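You operate a simulated robot arm through the tools that you are given. There is no shell and no other tool.

The job below is to be done with a simulated robot arm. You get a single attempt, and the scene is never put back.

## Task
Park the frame for cleaning and wipe the oil drip off its table.
Fine: low pressure, stroke to -40 mm, pressure off before the wipe; pad back where it lay. What is to be rubbed or washed off counts as gone when no trace of it is left.

The check looks at the end state, three seconds after you hand in, the way a careful person would. Anything else that was tipped, shoved, dropped, spilled or broken makes it a failure.

## Robot
A 7-joint arm with a two-finger parallel gripper, fixed in place. Base frame: the origin is on the floor under the middle of its stand, x ahead of it, y to its left, z up. Lengths are in m, angles in rad, forces in N, time in s.
It reaches about 1.247 m from its shoulder. Its first joint turns from -2.304 to 2.304 rad. Payload 3.91 kg.
Tool frame: the origin (TCP) lies between the finger pads and is the grasp point; the fingertips stand 0.03 m ahead of it; z points along the fingers, y is the line along which they close. Largest opening 0.11 m; finger width 0.02, thickness 0.01; the body of the gripper, 0.048 by 0.112 m, starts 0.055 m behind the TCP.
Orientation is told as [roll, pitch, yaw] about the base's x, y, z axes, in that order, counted from this pose: with the fingers straight down and closing along the base's y, the tool's x points along the base's -x, its y along +y and its z along -z.

## Interface
- The arm moves only by the tool move_arm. Its arguments are lists of equal length, an entry for each row: "dp": the shift along the tool's x, y, z in m, a list of three; "delta_rot": the turn, a rotation vector about the tool's x, y, z in rad, a list of three; "gripper": the opening in per cent of the stroke, from 0 (shut) to 100 (fully open). In form: {"dp": [[tx, ty, tz], ...], "delta_rot": [[rx, ry, rz], ...], "gripper": [gripper, ...]}. A call has 1 to 20 rows; each row is the pose to reach, as a shift and turn from the pose commanded when the call began, along the tool's axes at that moment. A row lasts 0.2 s, in which the tool goes at most 0.05 m and 0.15 rad; a call with a longer step from one row to the next is refused whole, and so is a gripper value outside its range. A pose out of reach is approached as far as the arm can. The call stops where the force on the tool passes 40 N (or 10 N more than at its start, if that is more) or the arm is blocked; 0.2 s more then pass. Each finger travels about 0.108 m/s and halts on what it meets, pressing with about 35 N; the grip force reading is that of the motor and also rises with nothing between the fingers. The clock runs only during rows and for 0.2 s after the last one: add rows that repeat a pose to give the fingers time. The reply holds the time, the measured pose of the TCP, the force on the tool along the base axes, the opening and the grip force, in the units named above and with some noise, with the torque about the TCP (base axes, N m) and any sound that the robot's microphone picked up, and new pictures: "show" is both (left out), scene, wrist or none.
- Cameras (640 x 400 px; columns grow to the right, rows downward): "scene" is fixed at [0.0489, 0.5004, 1.442]; the picture's right is [0.38, -0.93, 0.00], its down [-0.64, -0.26, -0.72] and it looks along [0.67, 0.27, -0.69] (base axes); focal length 242 px, centre (320, 200). "wrist" rides on the gripper at [0.072, 0.017, -0.103] in the tool frame; the picture's right is [-0.23, 0.97, 0.00], its down [-0.76, -0.18, -0.62] and it looks along [-0.61, -0.14, 0.78] (tool axes); focal length 222 px, centre (320, 200). There is no depth. A picture from a camera that has moved, and an enlarged one, comes with that camera's place and axes in the base frame and with its lens.
- zoom(camera, box): a new picture of the part [left, top, right, bottom] of that camera's present view, enlarged. It takes no simulated time.
- finish_job(): hands the job in; it is judged then, once.

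Places have to be worked out from the pictures, the camera data and where the tool is seen. Open the gripper and draw the arm clear of the work before you hand the job in, unless the task says otherwise.

The tools are called after "Call:" as a command line: name --argument value ..., lists and objects as JSON in quotes. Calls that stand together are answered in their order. move_arm: Moves the arm, as the interface text tells. Its arguments: {"type":"object","properties":{"dp":{"type":"array","items":{"type":"array","items":{"type":"number"}}},"delta_rot":{"type":"array","items":{"type":"array","items":{"type":"number"}}},"gripper":{"type":"array","items":{"type":"number"}},"show":{"type":"string","enum":["both","scene","wrist","none"]}},"required":["dp","delta_rot","gripper"]} The other tools are called the same way: zoom (camera, box) takes an enlarged picture of a part of a camera's view; finish_job () hands the job in.

At the start:

```text
t: 0.0
eef_pos: [0.3621, 0.6198, 1.2314]
tcp_rot: [0.002, 0.0, -0.002]
force: [-0.6, 0.7, 0.0]
wrist_torque: [0.01, 0.03, 0.03]
gripper_width: 0.1099
finger_force: 0.0
```

scene: 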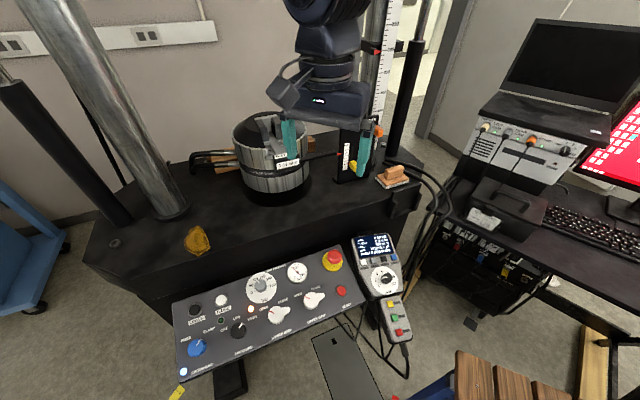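
wrist: 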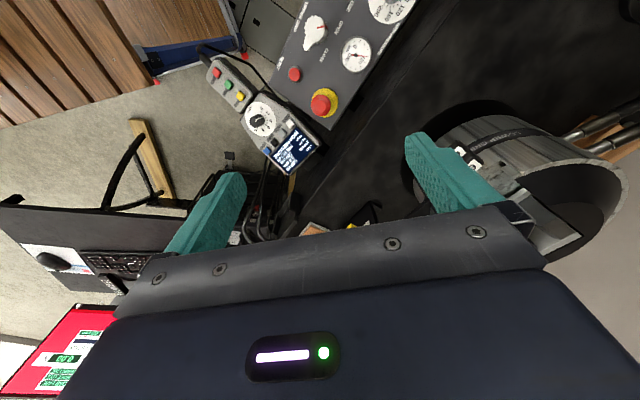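

I'll begin by enlarging the parts of the scene view to read the control panel, handset and table.

Call:
zoom --camera "scene" --box '[160, 230, 420, 390]'

Call:
zoom --camera "scene" --box '[340, 220, 440, 360]'

Call:
zoom --camera "scene" --box '[80, 100, 440, 290]'

Call:
zoom --camera "wrist" --box '[190, 0, 450, 180]'

```text
2.46 times, centred on (290, 310) of scene
camera zoom: at [0.0489, 0.5004, 1.442], right [0.38, -0.93, 0.0], down [-0.64, -0.26, -0.72], along [0.67, 0.27, -0.69], focal length 596 px, centre (394, -71)
```

zoom: 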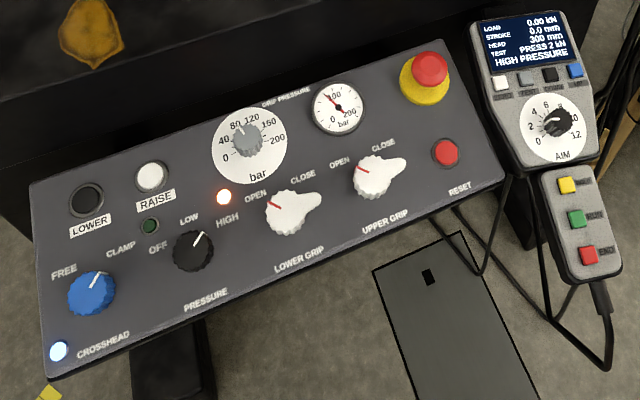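

```text
2.86 times, centred on (390, 290) of scene
camera zoom: at [0.0489, 0.5004, 1.442], right [0.38, -0.93, 0.0], down [-0.64, -0.26, -0.72], along [0.67, 0.27, -0.69], focal length 692 px, centre (120, -57)
```

zoom: 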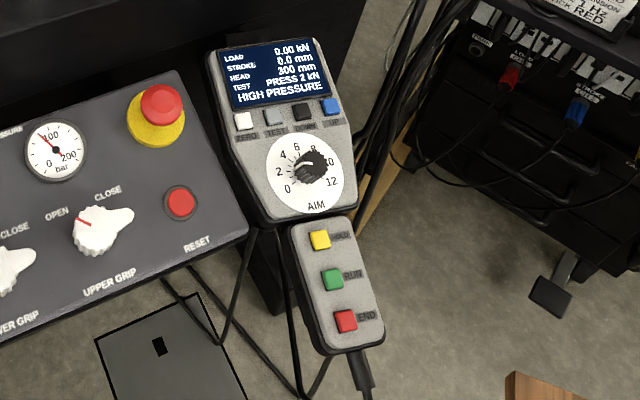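

```text
1.78 times, centred on (260, 195) of scene
camera zoom: at [0.0489, 0.5004, 1.442], right [0.38, -0.93, 0.0], down [-0.64, -0.26, -0.72], along [0.67, 0.27, -0.69], focal length 431 px, centre (427, 209)
```

zoom: 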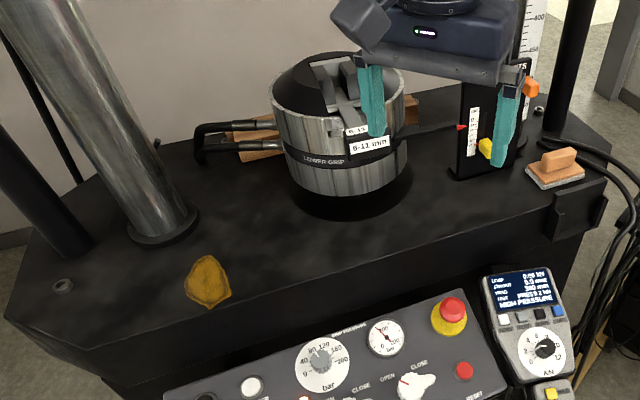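

```text
2.22 times, centred on (320, 90) of wrist
camera zoom: at [0.29, 0.6355, 1.3332], right [0.23, 0.97, 0.0], down [0.76, -0.18, 0.62], along [0.61, -0.14, -0.78], focal length 494 px, centre (320, 444)
```

zoom: 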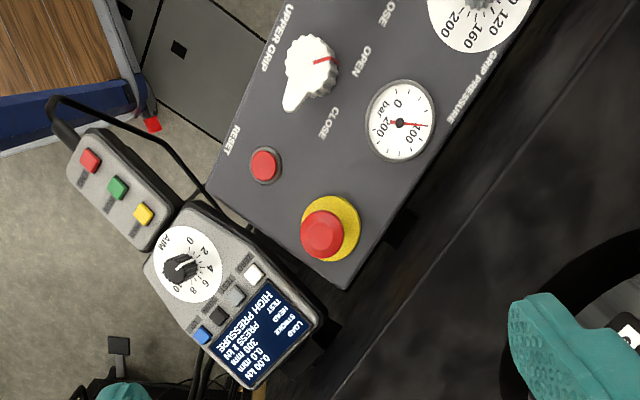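

The readouts show HIGH PRESSURE, stroke 0.0, and the panel looks tilted toward the robot, turned by about 45°. I'll turn the hand by 45° and pull it back so the wrist camera looks squarely at the panel and the table.

Call:
move_arm --dp '[[0.036, -0.01, 0.0175], [0.072, -0.02, 0.035], [0.109, -0.03, 0.0525], [0.145, -0.04, 0.07], [0.181, -0.05, 0.0875], [0.217, -0.06, 0.105], [0.254, -0.07, 0.1225], [0.29, -0.08, 0.14]]' --delta_rot '[[0, 0, -0.098], [0, 0, -0.196], [0, 0, -0.294], [0, 0, -0.393], [0, 0, -0.491], [0, 0, -0.589], [0, 0, -0.687], [0, 0, -0.785]]' --gripper '[100, 100, 100, 100, 100, 100, 100, 100]'

```text
t: 1.8
eef_pos: [0.0732, 0.5387, 1.0908]
tcp_rot: [0.0, 0.0, 0.785]
force: [0.0, -0.4, -0.1]
wrist_torque: [0.04, 0.05, -0.01]
gripper_width: 0.1102
finger_force: 0.0
camera wrist: at [0.0094, 0.4986, 1.1932], right [-0.53, 0.85, 0.0], down [0.66, 0.41, 0.62], along [0.53, 0.33, -0.78], focal length 222 px, centre (320, 200)
```

scene: 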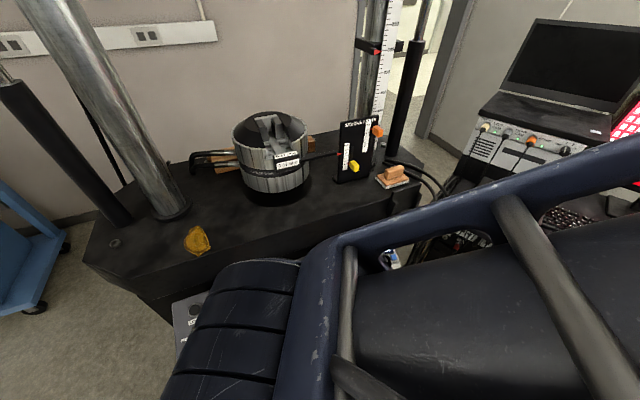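
wrist: 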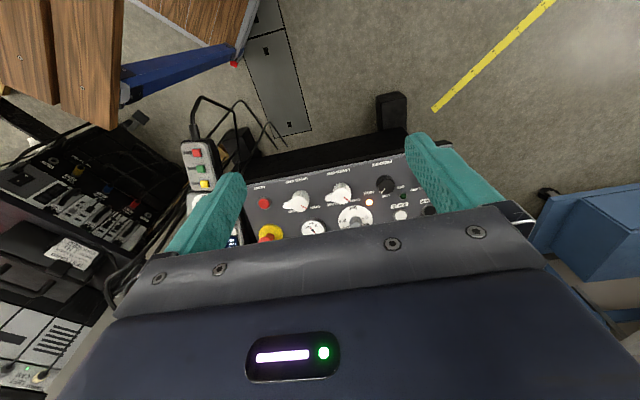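

Now the frame is unobstructed in the scene view; I'll zoom in on the table, grip and posts as well as the panel in the wrist view.

Call:
zoom --camera "scene" --box '[210, 90, 430, 220]'

Call:
zoom --camera "scene" --box '[330, 20, 430, 190]'

Call:
zoom --camera "scene" --box '[80, 170, 270, 290]'

Call:
zoom --camera "wrist" --box '[170, 130, 450, 250]'

```text
2.91 times, centred on (320, 155) of scene
camera zoom: at [0.0489, 0.5004, 1.442], right [0.38, -0.93, 0.0], down [-0.64, -0.26, -0.72], along [0.67, 0.27, -0.69], focal length 705 px, centre (320, 331)
```

zoom: 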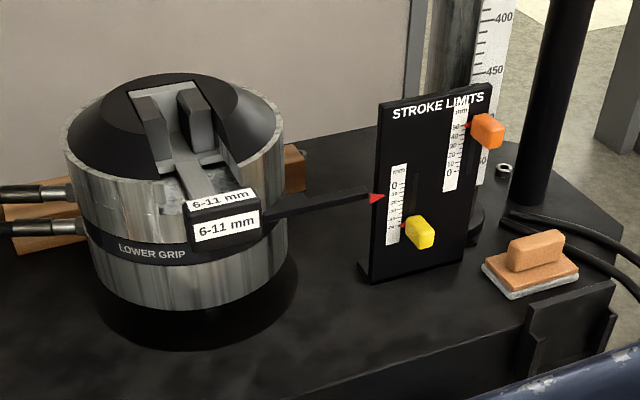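

```text
2.35 times, centred on (380, 105) of scene
camera zoom: at [0.0489, 0.5004, 1.442], right [0.38, -0.93, 0.0], down [-0.64, -0.26, -0.72], along [0.67, 0.27, -0.69], focal length 570 px, centre (179, 424)
```

zoom: 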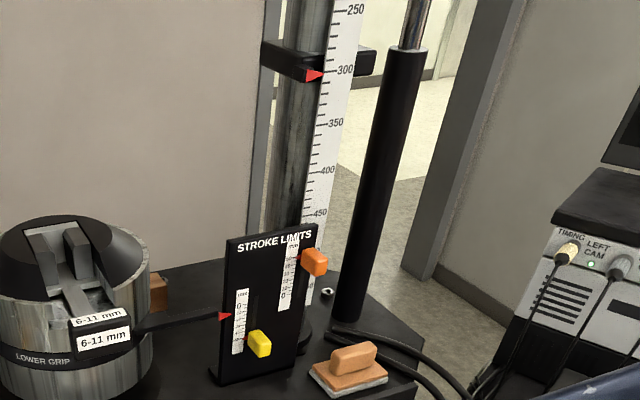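

```text
3.33 times, centred on (175, 230) of scene
camera zoom: at [0.0489, 0.5004, 1.442], right [0.38, -0.93, 0.0], down [-0.64, -0.26, -0.72], along [0.67, 0.27, -0.69], focal length 807 px, centre (803, 100)
```

zoom: 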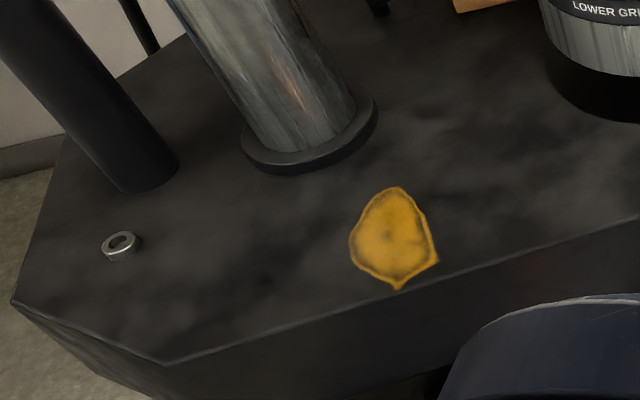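

```text
2.29 times, centred on (310, 190) of wrist
camera zoom: at [0.0094, 0.4986, 1.1932], right [-0.53, 0.85, 0.0], down [0.66, 0.41, 0.62], along [0.53, 0.33, -0.78], focal length 508 px, centre (343, 223)
```

zoom: 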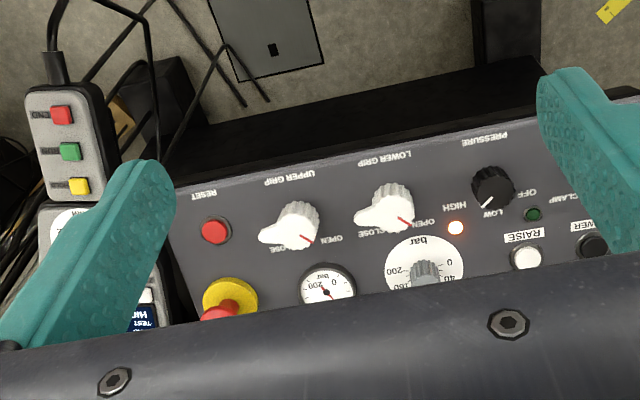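

The stroke has limit stops on a plate beside the grip, and the yellow lower stop looks as if it may sit above -40. I'll enlarge it to read the scale.

Call:
zoom --camera "scene" --box '[335, 115, 387, 190]'

Call:
zoom --camera "scene" --box '[336, 145, 372, 180]'

Call:
zoom --camera "scene" --box '[375, 155, 425, 195]'

Call:
zoom --camera "scene" --box '[180, 100, 330, 215]'

```text
5.33 times, centred on (361, 152) of scene
camera zoom: at [0.0489, 0.5004, 1.442], right [0.38, -0.93, 0.0], down [-0.64, -0.26, -0.72], along [0.67, 0.27, -0.69], focal length 1292 px, centre (101, 453)
```

zoom: 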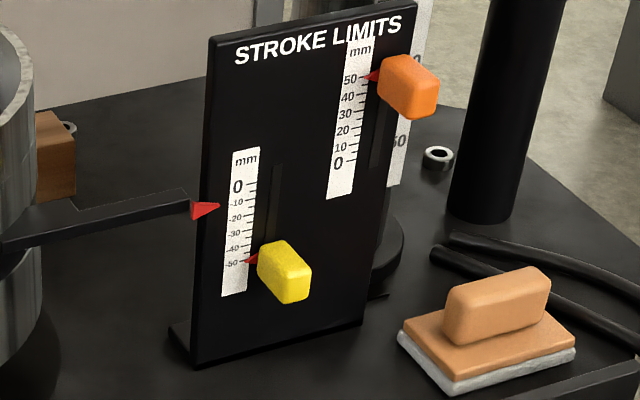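

```text
11.43 times, centred on (354, 162) of scene
camera zoom: at [0.0489, 0.5004, 1.442], right [0.38, -0.93, 0.0], down [-0.64, -0.26, -0.72], along [0.67, 0.27, -0.69], focal length 2768 px, centre (-69, 629)
```

zoom: 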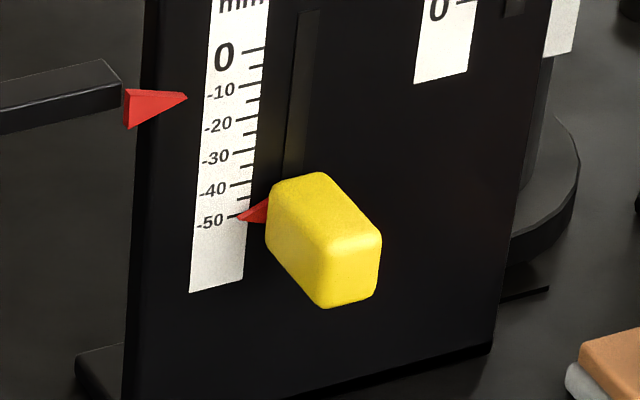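

```text
10.00 times, centred on (400, 175) of scene
camera zoom: at [0.0489, 0.5004, 1.442], right [0.38, -0.93, 0.0], down [-0.64, -0.26, -0.72], along [0.67, 0.27, -0.69], focal length 2422 px, centre (-480, 450)
```

zoom: 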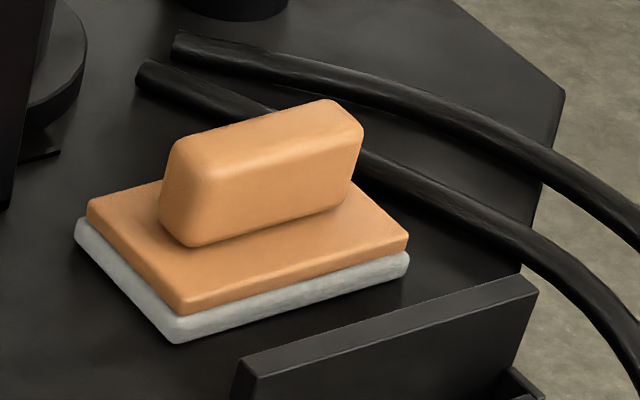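

```text
3.48 times, centred on (255, 158) of scene
camera zoom: at [0.0489, 0.5004, 1.442], right [0.38, -0.93, 0.0], down [-0.64, -0.26, -0.72], along [0.67, 0.27, -0.69], focal length 842 px, centre (546, 348)
```

zoom: 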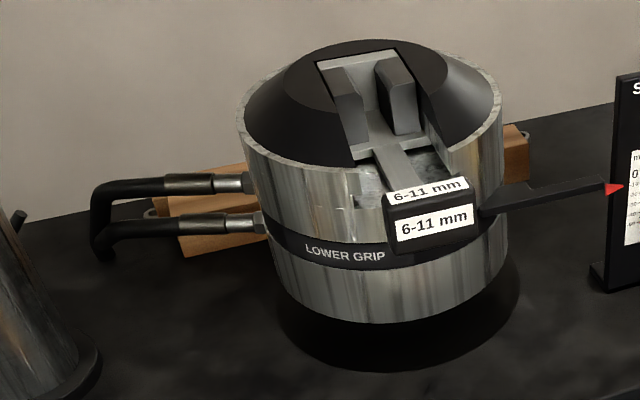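

The yellow lower stop sits at about -48 to -50, so -40 is allowed. Before moving anything I want a closer look at the table, pad and handset from the wrist camera, so I move over toward the right side of the frame.

Call:
move_arm --dp '[[-0.0204, -0.0422, -0.0099], [-0.0409, -0.0844, -0.0198], [-0.0613, -0.1265, -0.0297], [-0.0817, -0.1687, -0.0396], [-0.1022, -0.2109, -0.0495], [-0.1226, -0.2531, -0.0595], [-0.1431, -0.2953, -0.0694], [-0.1635, -0.3375, -0.0793], [-0.1839, -0.3796, -0.0892], [-0.2044, -0.4218, -0.0991], [-0.2248, -0.464, -0.109]]' --delta_rot '[[0, 0, 0], [0, 0, 0], [0, 0, 0], [0, 0, 0], [0, 0, 0], [0, 0, 0], [0, 0, 0], [0, 0, 0], [0, 0, 0], [0, 0, 0], [0, 0, 0]]' --gripper '[100, 100, 100, 100, 100, 100, 100, 100, 100, 100, 100]'

```text
t: 4.2
eef_pos: [0.5576, 0.3708, 1.199]
tcp_rot: [0.001, 0.001, 0.787]
force: [0.0, -0.3, 0.1]
wrist_torque: [-0.01, -0.05, 0.03]
gripper_width: 0.11
finger_force: 0.0
camera wrist: at [0.4949, 0.3301, 1.3027], right [-0.53, 0.85, 0.0], down [0.66, 0.41, 0.62], along [0.53, 0.33, -0.78], focal length 222 px, centre (320, 200)
```

scene: 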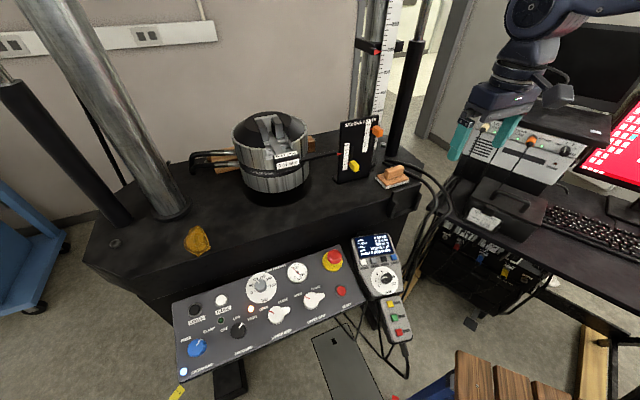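
wrist: 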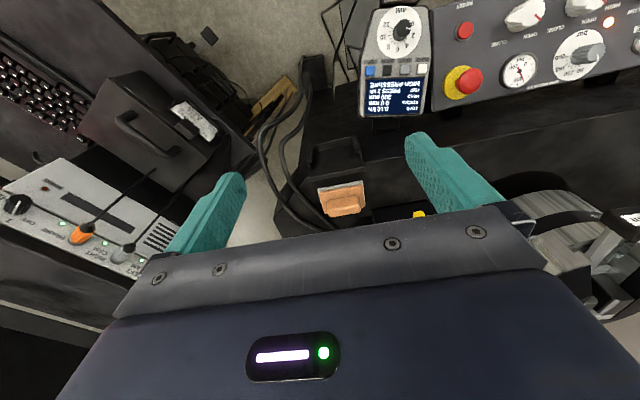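

The pad triangulates to about (0.70, 0.51, 0.96). I'll enlarge the wrist view for the pad, handset and grip surroundings.

Call:
zoom --camera "wrist" --box '[280, 150, 440, 240]'

Call:
zoom --camera "wrist" --box '[340, 0, 500, 120]'

Call:
zoom --camera "wrist" --box '[480, 120, 640, 320]'

Call:
zoom --camera "scene" --box '[365, 150, 425, 220]'

```text
4.00 times, centred on (360, 195) of wrist
camera zoom: at [0.4949, 0.3301, 1.3027], right [-0.53, 0.85, 0.0], down [0.66, 0.41, 0.62], along [0.53, 0.33, -0.78], focal length 888 px, centre (160, 220)
```

zoom: 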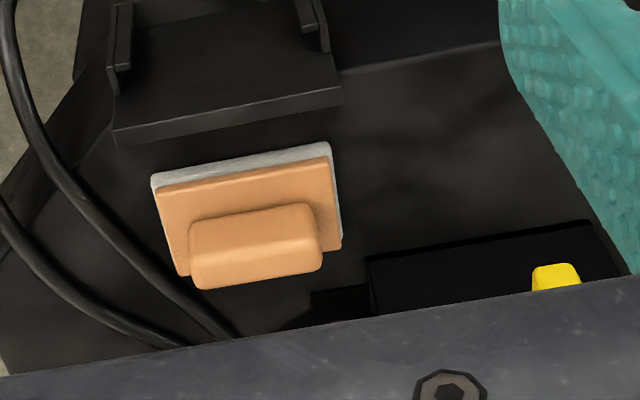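

```text
3.33 times, centred on (420, 60) of wrist
camera zoom: at [0.4949, 0.3301, 1.3027], right [-0.53, 0.85, 0.0], down [0.66, 0.41, 0.62], along [0.53, 0.33, -0.78], focal length 740 px, centre (-13, 667)
```

zoom: 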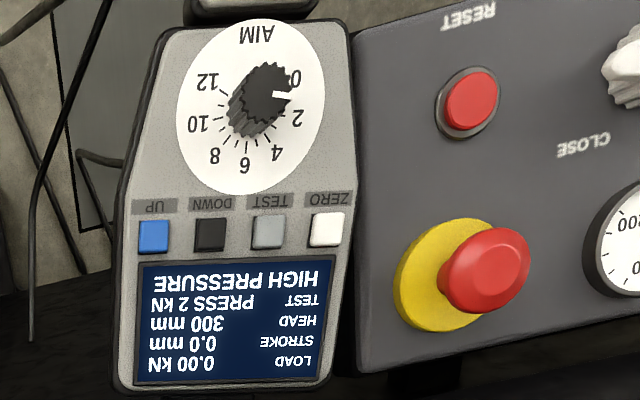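

```text
2.00 times, centred on (560, 220) of wrist
camera zoom: at [0.4949, 0.3301, 1.3027], right [-0.53, 0.85, 0.0], down [0.66, 0.41, 0.62], along [0.53, 0.33, -0.78], focal length 444 px, centre (-160, 160)
```

zoom: 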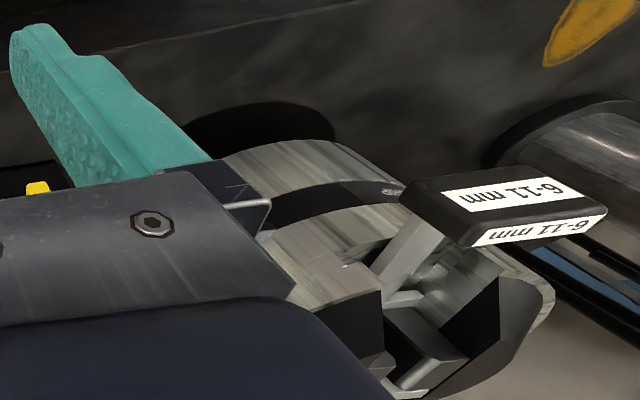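

```text
5.71 times, centred on (395, 185) of scene
camera zoom: at [0.0489, 0.5004, 1.442], right [0.38, -0.93, 0.0], down [-0.64, -0.26, -0.72], along [0.67, 0.27, -0.69], focal length 1384 px, centre (-109, 286)
```

zoom: 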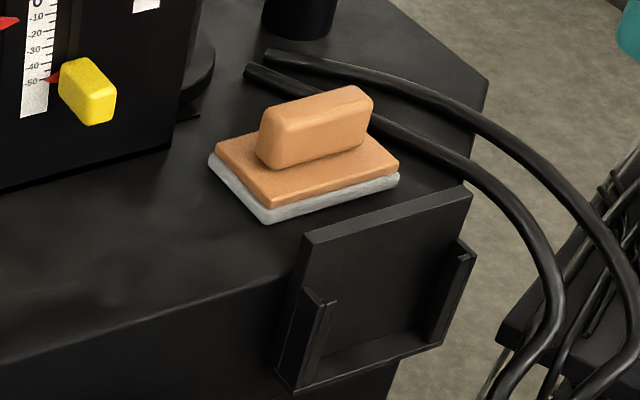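

DOWN is at about (0.487, 0.474, 0.823), and the PRESSURE knob at about (0.166, 0.761, 0.80) on a panel tilted about 16.5° toward the robot. I'll bring the hand, tilted square to the panel, about 15 cm over the PRESSURE knob for a closer look.

Call:
move_arm --dp '[[0.0033, 0.0425, 0.0196], [0.0065, 0.0851, 0.0392], [0.0098, 0.1276, 0.0588], [0.0131, 0.1701, 0.0785], [0.0163, 0.2127, 0.0981], [0.0196, 0.2552, 0.1177], [0.0229, 0.2977, 0.1373], [0.0262, 0.3402, 0.1569], [0.0294, 0.3828, 0.1765], [0.0327, 0.4253, 0.1962], [0.036, 0.4678, 0.2158], [0.0392, 0.5104, 0.2354], [0.0425, 0.5529, 0.255]]' --delta_rot '[[0, -0.0222, 0], [0, -0.0443, 0], [0, -0.0665, 0], [0, -0.0886, 0], [0, -0.1108, 0], [0, -0.1329, 0], [0, -0.1551, 0], [0, -0.1772, 0], [0, -0.1994, 0], [0, -0.2215, 0], [0, -0.2437, 0], [0, -0.2658, 0], [0, -0.288, 0]]' --gripper '[100, 100, 100, 100, 100, 100, 100, 100, 100, 100, 100, 100, 100]'

```text
t: 7.0
eef_pos: [0.1404, 0.7329, 0.9458]
tcp_rot: [-0.001, -0.289, 0.784]
force: [0.8, -0.1, 0.0]
wrist_torque: [-0.02, 0.04, 0.0]
gripper_width: 0.11
finger_force: 0.1
camera wrist: at [0.0581, 0.6732, 1.023], right [-0.53, 0.84, 0.07], down [0.52, 0.26, 0.81], along [0.67, 0.47, -0.58], focal length 222 px, centre (320, 200)
```

scene: 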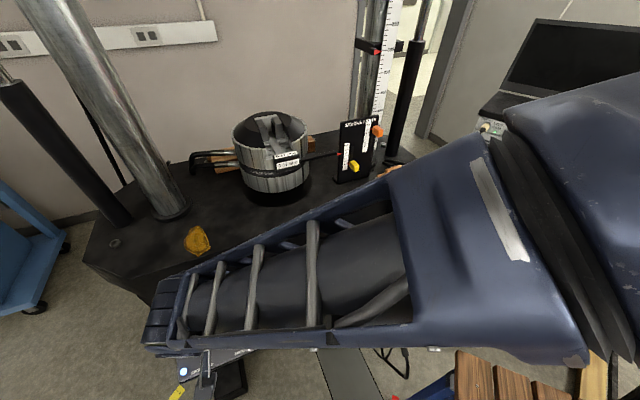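
wrist: 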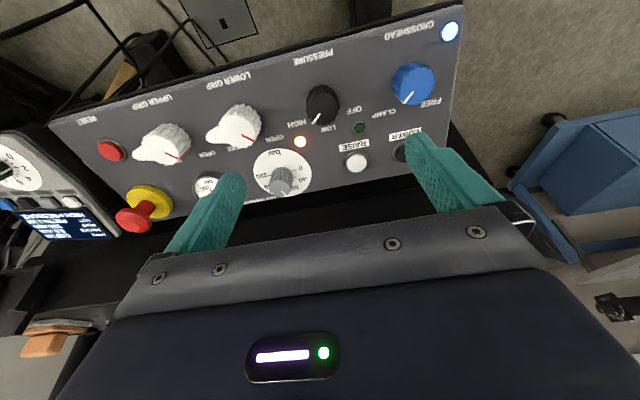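

The hand's axis points nearly straight at the PRESSURE knob. I'll enlarge to see the knob's pointer and centre.

Call:
zoom --camera "wrist" --box '[270, 60, 390, 160]'

Call:
zoom --camera "wrist" --box '[80, 0, 480, 230]'

```text
4.00 times, centred on (330, 110) of wrist
camera zoom: at [0.0581, 0.6732, 1.023], right [-0.53, 0.84, 0.07], down [0.52, 0.26, 0.81], along [0.67, 0.47, -0.58], focal length 888 px, centre (280, 560)
```

zoom: 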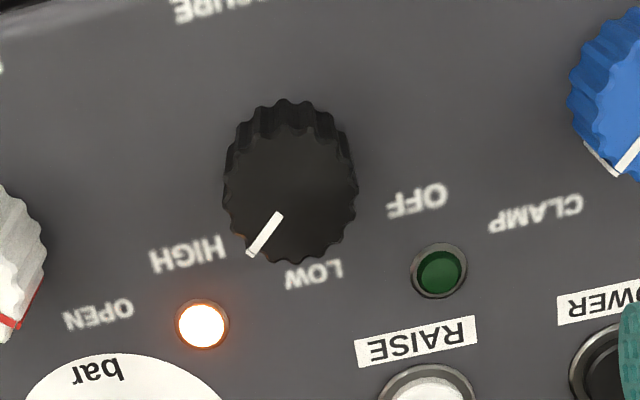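

```text
1.60 times, centred on (280, 115) of wrist
camera zoom: at [0.0581, 0.6732, 1.023], right [-0.53, 0.84, 0.07], down [0.52, 0.26, 0.81], along [0.67, 0.47, -0.58], focal length 355 px, centre (384, 336)
```

zoom: 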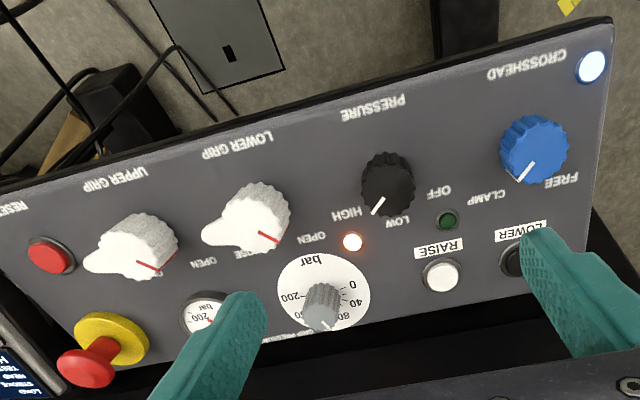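

The knob sits about 2–3 mm toward tool +y of my axis, its top about 15.5 cm ahead of the TCP and the panel about 17 cm. I'll narrow the fingers and move in so the tips straddle the knob without touching the panel.

Call:
move_arm --dp '[[0.001, 0.0025, 0.04], [0.001, 0.0025, 0.08], [0.001, 0.0025, 0.105], [0.001, 0.0025, 0.12], [0.001, 0.0025, 0.128], [0.001, 0.0025, 0.133], [0.001, 0.0025, 0.133]]' --delta_rot '[[0, 0, 0], [0, 0, 0], [0, 0, 0], [0, 0, 0], [0, 0, 0], [0, 0, 0], [0, 0, 0]]' --gripper '[70, 60, 60, 60, 60, 60, 60]'

```text
t: 8.6
eef_pos: [0.1628, 0.7588, 0.8173]
tcp_rot: [0.001, -0.289, 0.787]
force: [0.0, -0.7, 0.4]
wrist_torque: [-0.03, 0.01, -0.02]
gripper_width: 0.0658
finger_force: 0.1
camera wrist: at [0.0808, 0.7007, 0.8947], right [-0.53, 0.84, 0.07], down [0.52, 0.26, 0.81], along [0.67, 0.47, -0.58], focal length 222 px, centre (320, 200)
```

scene: 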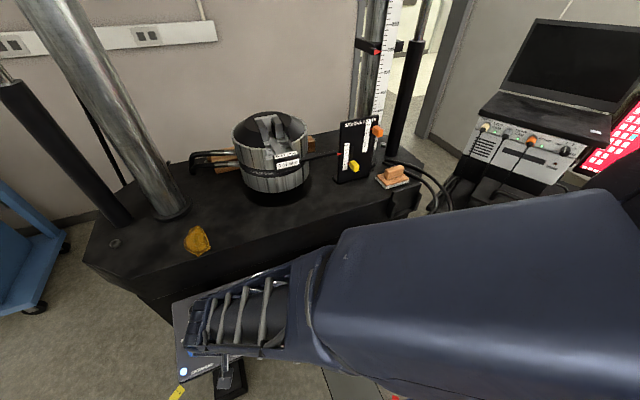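
wrist: 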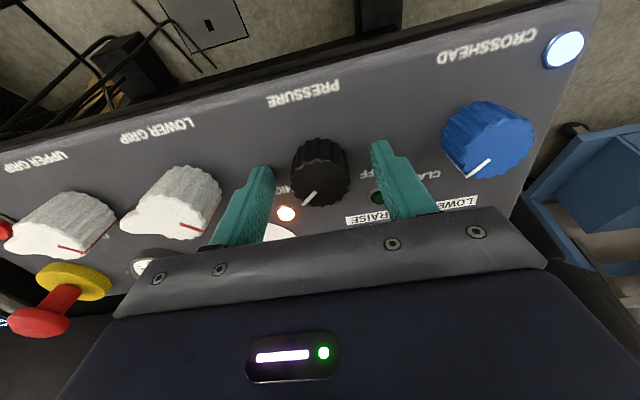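

Call:
zoom --camera "wrist" --box '[210, 110, 440, 260]'

```text
2.67 times, centred on (325, 185) of wrist
camera zoom: at [0.0808, 0.7007, 0.8947], right [-0.53, 0.84, 0.07], down [0.52, 0.26, 0.81], along [0.67, 0.47, -0.58], focal length 592 px, centre (307, 240)
```

zoom: 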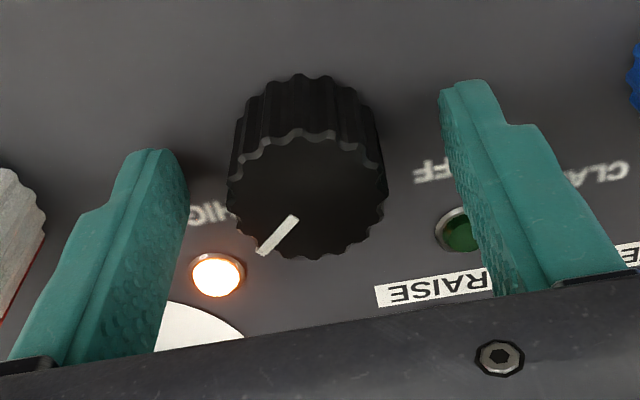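

Two-view triangulation puts the knob top about at TCP depth and the panel about 3 mm beyond the fingertips. I'll back off 3 mm and close on the knob.

Call:
move_arm --dp '[[0, 0.001, -0.003], [0, 0.001, -0.003], [0, 0.001, -0.003], [0, 0.001, -0.003]]' --delta_rot '[[0, 0, 0], [0, 0, 0], [0, 0, 0], [0, 0, 0]]' --gripper '[60, 30, 30, 30]' --show "wrist"

```text
t: 9.6
eef_pos: [0.1614, 0.7589, 0.8203]
tcp_rot: [-0.001, -0.287, 0.785]
force: [4.8, -7.5, 2.2]
wrist_torque: [-0.45, 0.05, -0.03]
gripper_width: 0.0351
finger_force: 44.6
camera wrist: at [0.0802, 0.7004, 0.8978], right [-0.53, 0.84, 0.06], down [0.52, 0.27, 0.81], along [0.67, 0.47, -0.58], focal length 222 px, centre (320, 200)
```

wrist: 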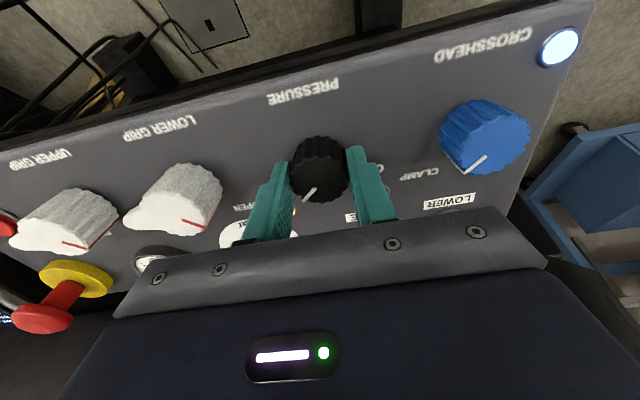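

The knob is gripped (35 mm wide) with a slight sideways load, so I take back the 1 mm of y shift and turn the knob counter-clockwise by about 0.8 rad, toward LOW.

Call:
move_arm --dp '[[0, -0.001, 0], [0, -0.001, 0], [0, -0.001, 0], [0, -0.001, 0], [0, -0.001, 0], [0, -0.001, 0], [0, -0.001, 0], [0, -0.001, 0], [0, -0.001, 0]]' --delta_rot '[[0, 0, -0.1], [0, 0, -0.2], [0, 0, -0.3], [0, 0, -0.4], [0, 0, -0.5], [0, 0, -0.6], [0, 0, -0.7], [0, 0, -0.79], [0, 0, -0.79]]' --gripper '[30, 30, 30, 30, 30, 30, 30, 30, 30]'

```text
t: 11.6
eef_pos: [0.1614, 0.7591, 0.8203]
tcp_rot: [-0.209, -0.201, 1.596]
force: [-4.9, 15.1, 6.8]
wrist_torque: [0.34, 1.3, 0.35]
gripper_width: 0.0356
finger_force: 44.7
camera wrist: at [0.1263, 0.6668, 0.9004], right [-0.96, 0.24, -0.15], down [0.03, 0.62, 0.79], along [0.28, 0.75, -0.6], focal length 222 px, centre (320, 200)
```

scene: 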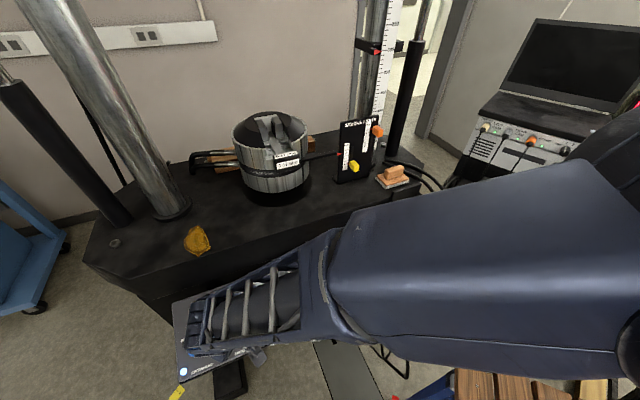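
wrist: 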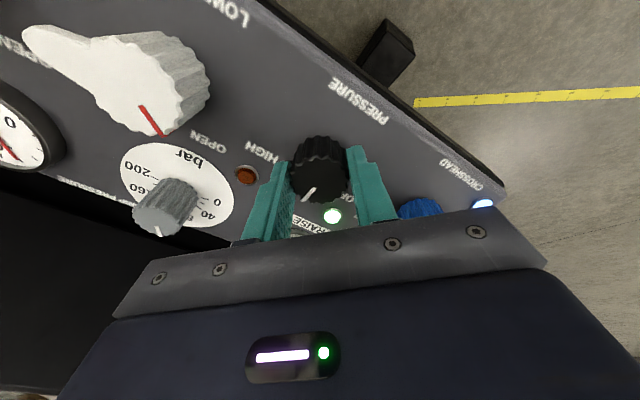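

The HIGH lamp went out and the green lamp lit, so the pressure is at LOW. I'll let go of the knob and back straight off, then turn the hand back.

Call:
move_arm --dp '[[0, 0, 0], [0, 0, 0], [0, 0, -0.03], [0, 0, -0.07], [0, 0, -0.1], [0, 0, -0.1]]' --delta_rot '[[0, 0, 0], [0, 0, 0], [0, 0, 0], [0, 0, 0], [0, 0, 0], [0, 0, 0]]' --gripper '[58, 58, 58, 58, 58, 58]' --show "wrist"

```text
t: 13.0
eef_pos: [0.1407, 0.7382, 0.9155]
tcp_rot: [-0.208, -0.201, 1.599]
force: [-0.5, 0.0, 0.4]
wrist_torque: [0.0, 0.02, 0.03]
gripper_width: 0.0635
finger_force: 0.1
camera wrist: at [0.1065, 0.6461, 0.9955], right [-0.96, 0.24, -0.15], down [0.03, 0.62, 0.79], along [0.28, 0.75, -0.6], focal length 222 px, centre (320, 200)
```

wrist: 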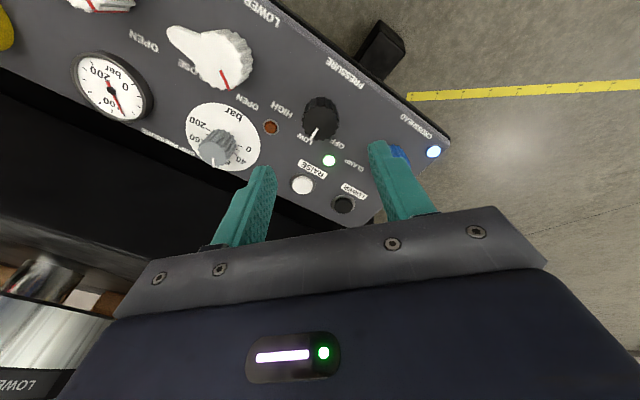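

The pointer is on LOW. Now I turn the hand back, lift, and close the fingers before heading for the handset.

Call:
move_arm --dp '[[0, 0, -0.01], [0, 0, -0.02], [0, 0, -0.03], [0, 0, -0.04], [0, 0, -0.05], [0, 0, -0.06], [0, 0, -0.07], [0, 0, -0.08]]' --delta_rot '[[0, 0, 0.1], [0, 0, 0.2], [0, 0, 0.3], [0, 0, 0.4], [0, 0, 0.5], [0, 0, 0.6], [0, 0, 0.7], [0, 0, 0.79]]' --gripper '[58, 58, 58, 58, 58, 58, 58, 58]' --show "wrist"

```text
t: 14.8
eef_pos: [0.1264, 0.7224, 0.9935]
tcp_rot: [0.0, -0.287, 0.786]
force: [0.1, -0.1, 0.6]
wrist_torque: [-0.01, 0.0, -0.01]
gripper_width: 0.0639
finger_force: 0.1
camera wrist: at [0.0444, 0.6637, 1.0704], right [-0.53, 0.84, 0.07], down [0.52, 0.26, 0.81], along [0.67, 0.47, -0.58], focal length 222 px, centre (320, 200)
```

wrist: 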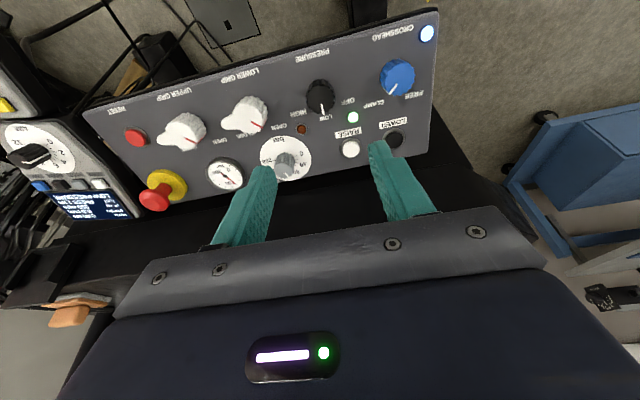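

Next I move to a spot about 12 cm off the handset's DOWN button, square to its face, with the fingers closed to serve as a presser.

Call:
move_arm --dp '[[-0.0028, -0.0469, 0.004], [-0.0056, -0.0937, 0.008], [-0.0084, -0.1406, 0.012], [-0.0112, -0.1875, 0.016], [-0.0139, -0.2343, 0.02], [-0.0167, -0.2812, 0.024], [-0.0195, -0.3281, 0.028], [-0.0223, -0.3749, 0.032], [-0.0251, -0.4218, 0.0361]]' --delta_rot '[[0.0061, -0.0023, 0.0207], [0.0123, -0.0047, 0.0413], [0.0184, -0.007, 0.062], [0.0246, -0.0093, 0.0827], [0.0307, -0.0117, 0.1033], [0.0369, -0.014, 0.124], [0.043, -0.0163, 0.1447], [0.0492, -0.0187, 0.1653], [0.0553, -0.021, 0.186]]' --gripper '[58, 40, 20, 0, 0, 0, 0, 0, 0]'

```text
t: 16.8
eef_pos: [0.449, 0.4495, 0.9648]
tcp_rot: [0.001, -0.309, 0.591]
force: [-1.0, 0.6, -0.2]
wrist_torque: [-0.04, -0.04, 0.0]
gripper_width: 0.0001
finger_force: 34.5
camera wrist: at [0.3557, 0.406, 1.04], right [-0.36, 0.93, 0.07], down [0.54, 0.15, 0.83], along [0.76, 0.34, -0.56], focal length 222 px, centre (320, 200)
```

scene: 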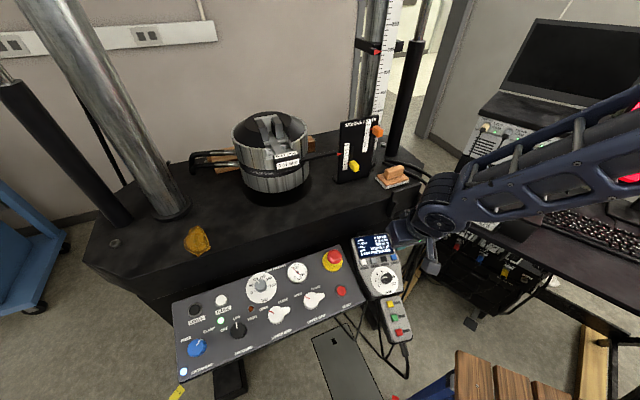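
wrist: 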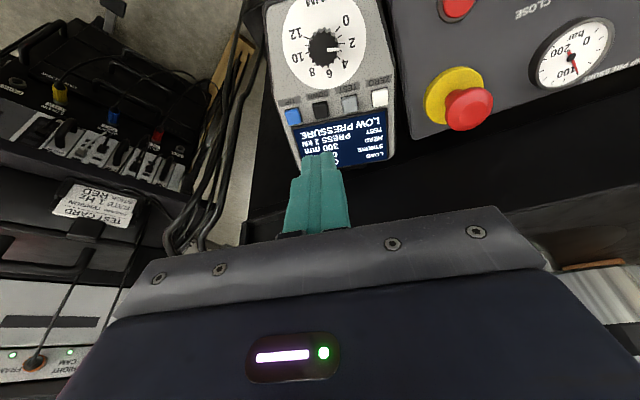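

The handset now reads LOW PRESSURE. I'll enlarge the buttons and screen in both views to line up with DOWN.

Call:
zoom --camera "wrist" --box '[250, 0, 410, 180]'

Call:
zoom --camera "scene" --box '[345, 225, 425, 305]'

```text
2.22 times, centred on (330, 90) of wrist
camera zoom: at [0.3557, 0.406, 1.04], right [-0.36, 0.93, 0.07], down [0.54, 0.15, 0.83], along [0.76, 0.34, -0.56], focal length 494 px, centre (298, 444)
```

zoom: 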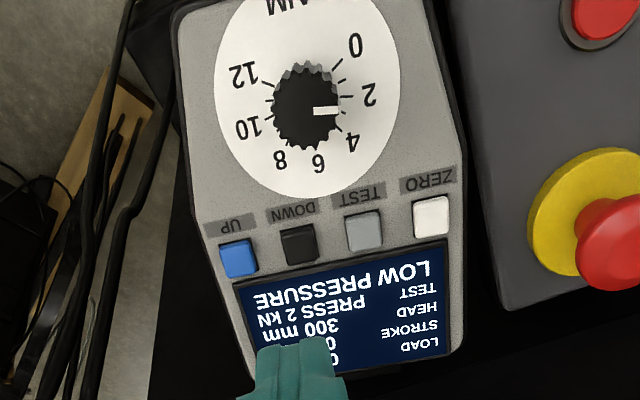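

```text
5.00 times, centred on (385, 265) of scene
camera zoom: at [0.0489, 0.5004, 1.442], right [0.38, -0.93, 0.0], down [-0.64, -0.26, -0.72], along [0.67, 0.27, -0.69], focal length 1211 px, centre (-5, -125)
```

zoom: 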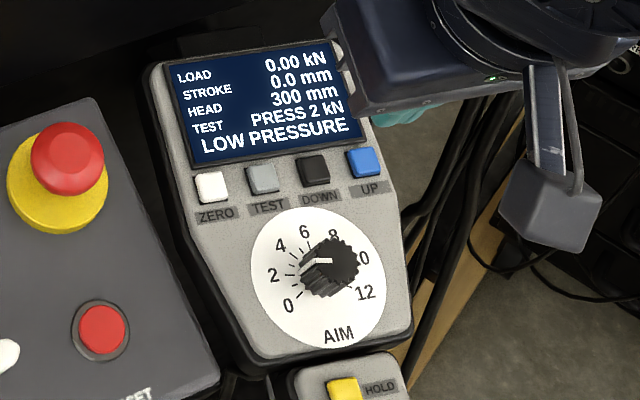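

The tool's axis runs right through the DOWN button, about 15 cm ahead of the TCP. I'll approach to just short of it.

Call:
move_arm --dp '[[0, 0, 0.04], [0, 0, 0.075], [0, 0, 0.095], [0, 0, 0.107], [0, 0, 0.107]]' --delta_rot '[[0, 0, 0], [0, 0, 0], [0, 0, 0], [0, 0, 0], [0, 0, 0]]' --gripper '[0, 0, 0, 0, 0]'

Call:
zoom --camera "wrist" --box '[220, 90, 420, 230]'

Call:
zoom --camera "scene" --box '[345, 225, 425, 305]'

```text
t: 18.0
eef_pos: [0.4759, 0.4671, 0.8628]
tcp_rot: [0.001, -0.309, 0.59]
force: [0.6, 0.4, 0.3]
wrist_torque: [0.02, 0.04, 0.0]
gripper_width: 0.0001
finger_force: 34.8
camera wrist: at [0.3834, 0.4238, 0.938], right [-0.36, 0.93, 0.07], down [0.54, 0.15, 0.83], along [0.76, 0.34, -0.56], focal length 222 px, centre (320, 200)
```

scene: 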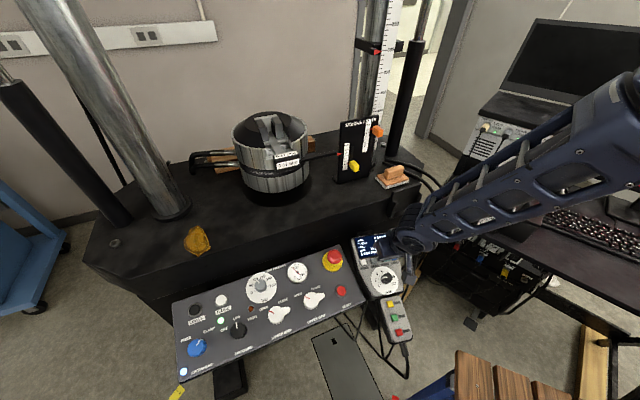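
wrist: 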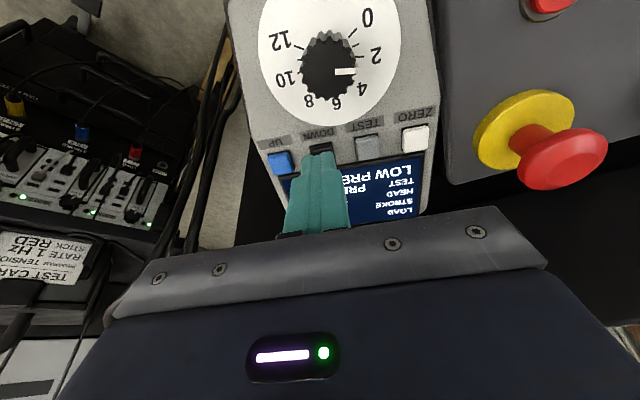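

```text
2.86 times, centred on (320, 160) of wrist
camera zoom: at [0.3834, 0.4238, 0.938], right [-0.36, 0.93, 0.07], down [0.54, 0.15, 0.83], along [0.76, 0.34, -0.56], focal length 635 px, centre (320, 314)
```

zoom: 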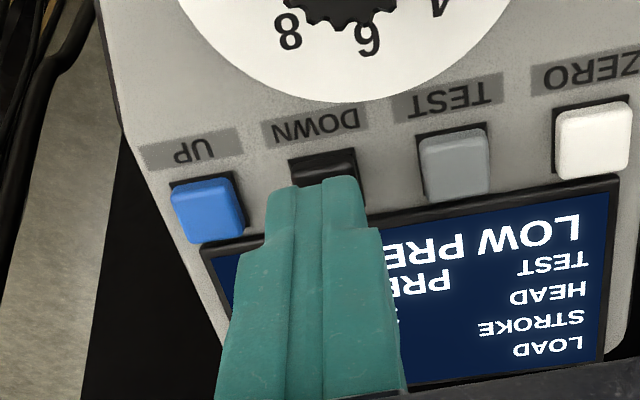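

```text
5.00 times, centred on (385, 265) of scene
camera zoom: at [0.0489, 0.5004, 1.442], right [0.38, -0.93, 0.0], down [-0.64, -0.26, -0.72], along [0.67, 0.27, -0.69], focal length 1211 px, centre (-5, -125)
```

zoom: 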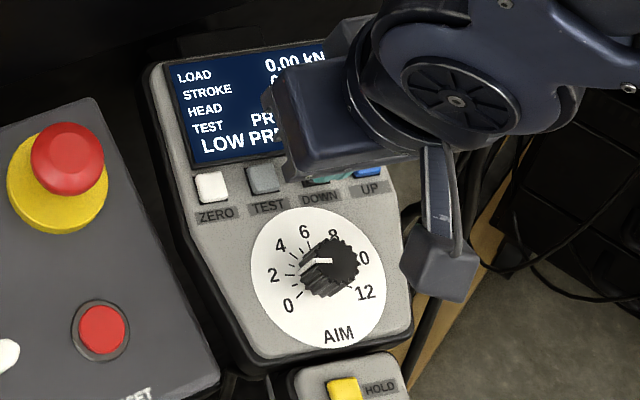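

The fingertips are lined up over DOWN. I press in small steps and stop pressed (the clock halts between calls) to see how the machine reacts.

Call:
move_arm --dp '[[0, 0, 0.006], [0, 0, 0.009], [0, 0, 0.011]]' --delta_rot '[[0, 0, 0], [0, 0, 0], [0, 0, 0]]' --gripper '[0, 0, 0]' --show "scene"

Call:
zoom --camera "wrist" --box '[220, 90, 420, 230]'

Call:
zoom --camera "scene" --box '[345, 225, 425, 305]'

```text
t: 18.8
eef_pos: [0.4788, 0.4677, 0.8532]
tcp_rot: [0.004, -0.31, 0.589]
force: [0.3, -0.3, 2.4]
wrist_torque: [-0.02, -0.01, -0.03]
gripper_width: 0.0
finger_force: 35.1
heard: click
```

scene: 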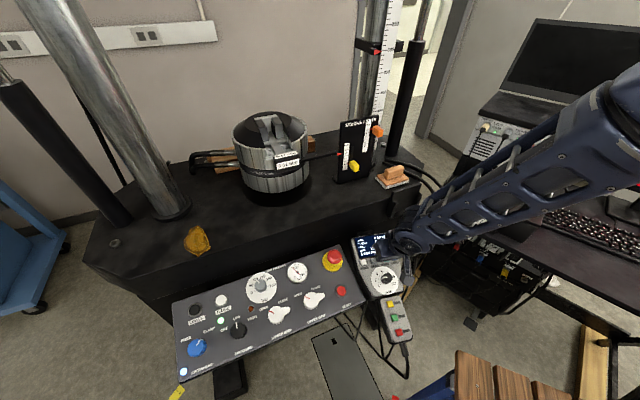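

```text
2.86 times, centred on (320, 160) of wrist
camera zoom: at [0.3862, 0.4256, 0.928], right [-0.36, 0.93, 0.07], down [0.54, 0.15, 0.83], along [0.76, 0.34, -0.56], focal length 635 px, centre (320, 314)
```

zoom: 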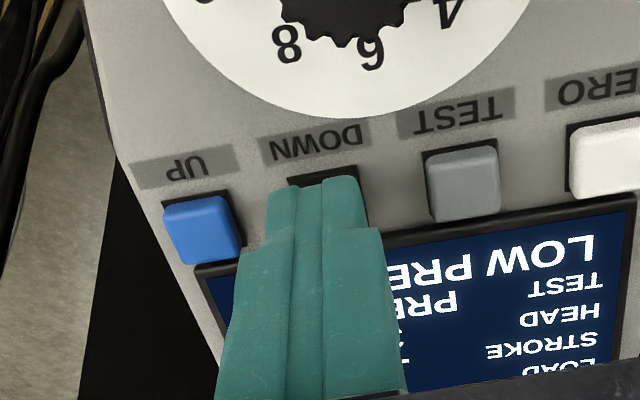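

```text
5.00 times, centred on (385, 265) of scene
camera zoom: at [0.0489, 0.5004, 1.442], right [0.38, -0.93, 0.0], down [-0.64, -0.26, -0.72], along [0.67, 0.27, -0.69], focal length 1211 px, centre (-5, -125)
```

zoom: 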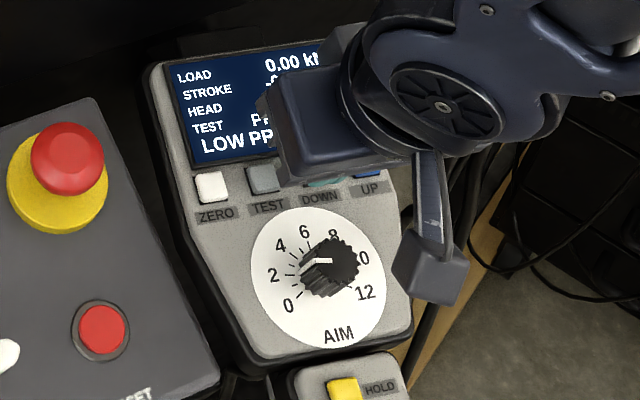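

A click was heard and the stroke display shows a minus sign starting, so DOWN runs it negative. I hold for a short while and look again.

Call:
move_arm --dp '[[0, 0, 0.0], [0, 0, 0.0], [0, 0, 0.0]]' --delta_rot '[[0, 0, 0], [0, 0, 0], [0, 0, 0]]' --gripper '[0, 0, 0]' --show "none"

Call:
zoom --camera "scene" --box '[365, 230, 395, 260]'

Call:
zoom --camera "scene" --box '[220, 100, 387, 200]'

```text
t: 19.6
eef_pos: [0.4783, 0.469, 0.8517]
tcp_rot: [0.001, -0.309, 0.59]
force: [0.6, 0.9, 2.9]
wrist_torque: [0.03, 0.03, 0.02]
gripper_width: 0.0
finger_force: 35.4
```

```text
13.33 times, centred on (380, 245) of scene
camera zoom: at [0.0489, 0.5004, 1.442], right [0.38, -0.93, 0.0], down [-0.64, -0.26, -0.72], along [0.67, 0.27, -0.69], focal length 3230 px, centre (-480, -400)
```

zoom: 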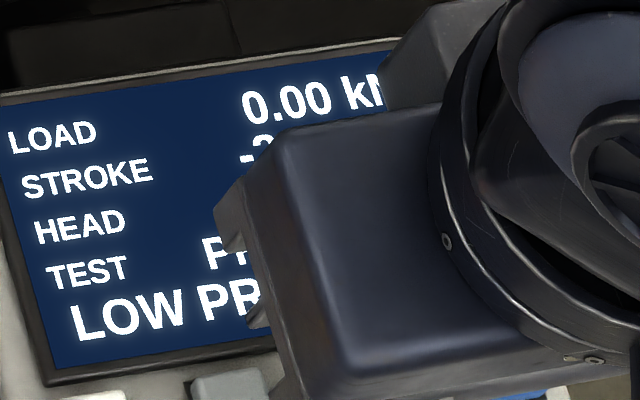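

```text
3.83 times, centred on (304, 150) of scene
camera zoom: at [0.0489, 0.5004, 1.442], right [0.38, -0.93, 0.0], down [-0.64, -0.26, -0.72], along [0.67, 0.27, -0.69], focal length 928 px, centre (383, 392)
```

zoom: 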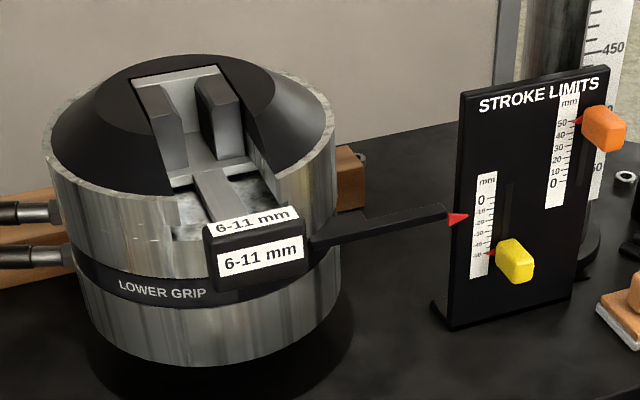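

The stroke shows about -2 to -3 mm after roughly a second, so the speed is a few mm/s. I keep holding for another 3 s and check for anything touching as the grip lowers.

Call:
move_arm --dp '[[0, 0, 0], [0, 0, 0], [0, 0, 0], [0, 0, 0], [0, 0, 0], [0, 0, 0], [0, 0, 0], [0, 0, 0], [0, 0, 0], [0, 0, 0], [0, 0, 0], [0, 0, 0], [0, 0, 0], [0, 0, 0], [0, 0, 0]]' --delta_rot '[[0, 0, 0], [0, 0, 0], [0, 0, 0], [0, 0, 0], [0, 0, 0], [0, 0, 0], [0, 0, 0], [0, 0, 0], [0, 0, 0], [0, 0, 0], [0, 0, 0], [0, 0, 0], [0, 0, 0], [0, 0, 0], [0, 0, 0]]' --gripper '[0, 0, 0, 0, 0, 0, 0, 0, 0, 0, 0, 0, 0, 0, 0]' --show "none"

Call:
zoom --camera "scene" --box '[365, 230, 395, 260]'

Call:
zoom --camera "scene" --box '[180, 100, 387, 210]'

```text
t: 22.8
eef_pos: [0.4784, 0.4685, 0.8528]
tcp_rot: [0.003, -0.309, 0.591]
force: [-1.5, -0.5, 1.8]
wrist_torque: [0.02, 0.0, -0.02]
gripper_width: 0.0001
finger_force: 34.8
```

```text
13.33 times, centred on (380, 245) of scene
camera zoom: at [0.0489, 0.5004, 1.442], right [0.38, -0.93, 0.0], down [-0.64, -0.26, -0.72], along [0.67, 0.27, -0.69], focal length 3230 px, centre (-480, -400)
```

zoom: 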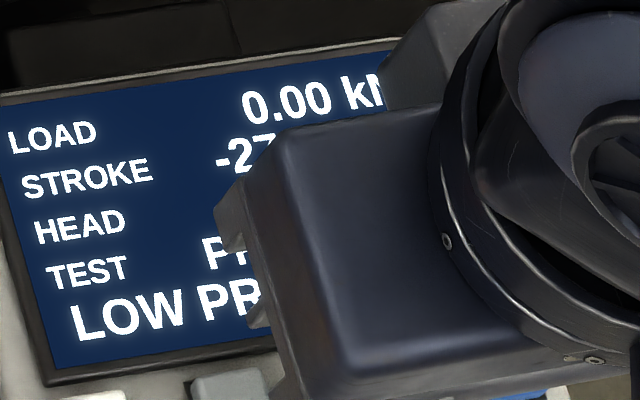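

```text
3.09 times, centred on (284, 155) of scene
camera zoom: at [0.0489, 0.5004, 1.442], right [0.38, -0.93, 0.0], down [-0.64, -0.26, -0.72], along [0.67, 0.27, -0.69], focal length 749 px, centre (433, 339)
```

zoom: 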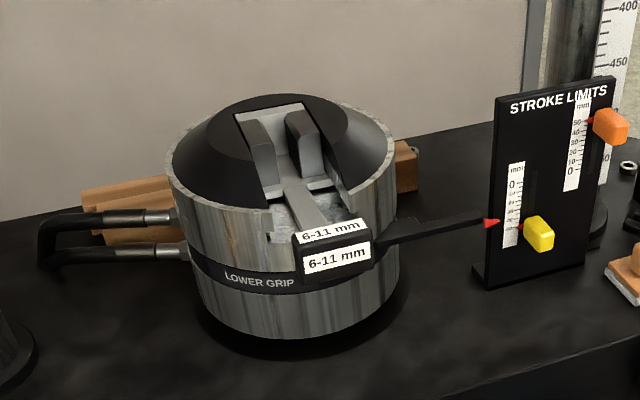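

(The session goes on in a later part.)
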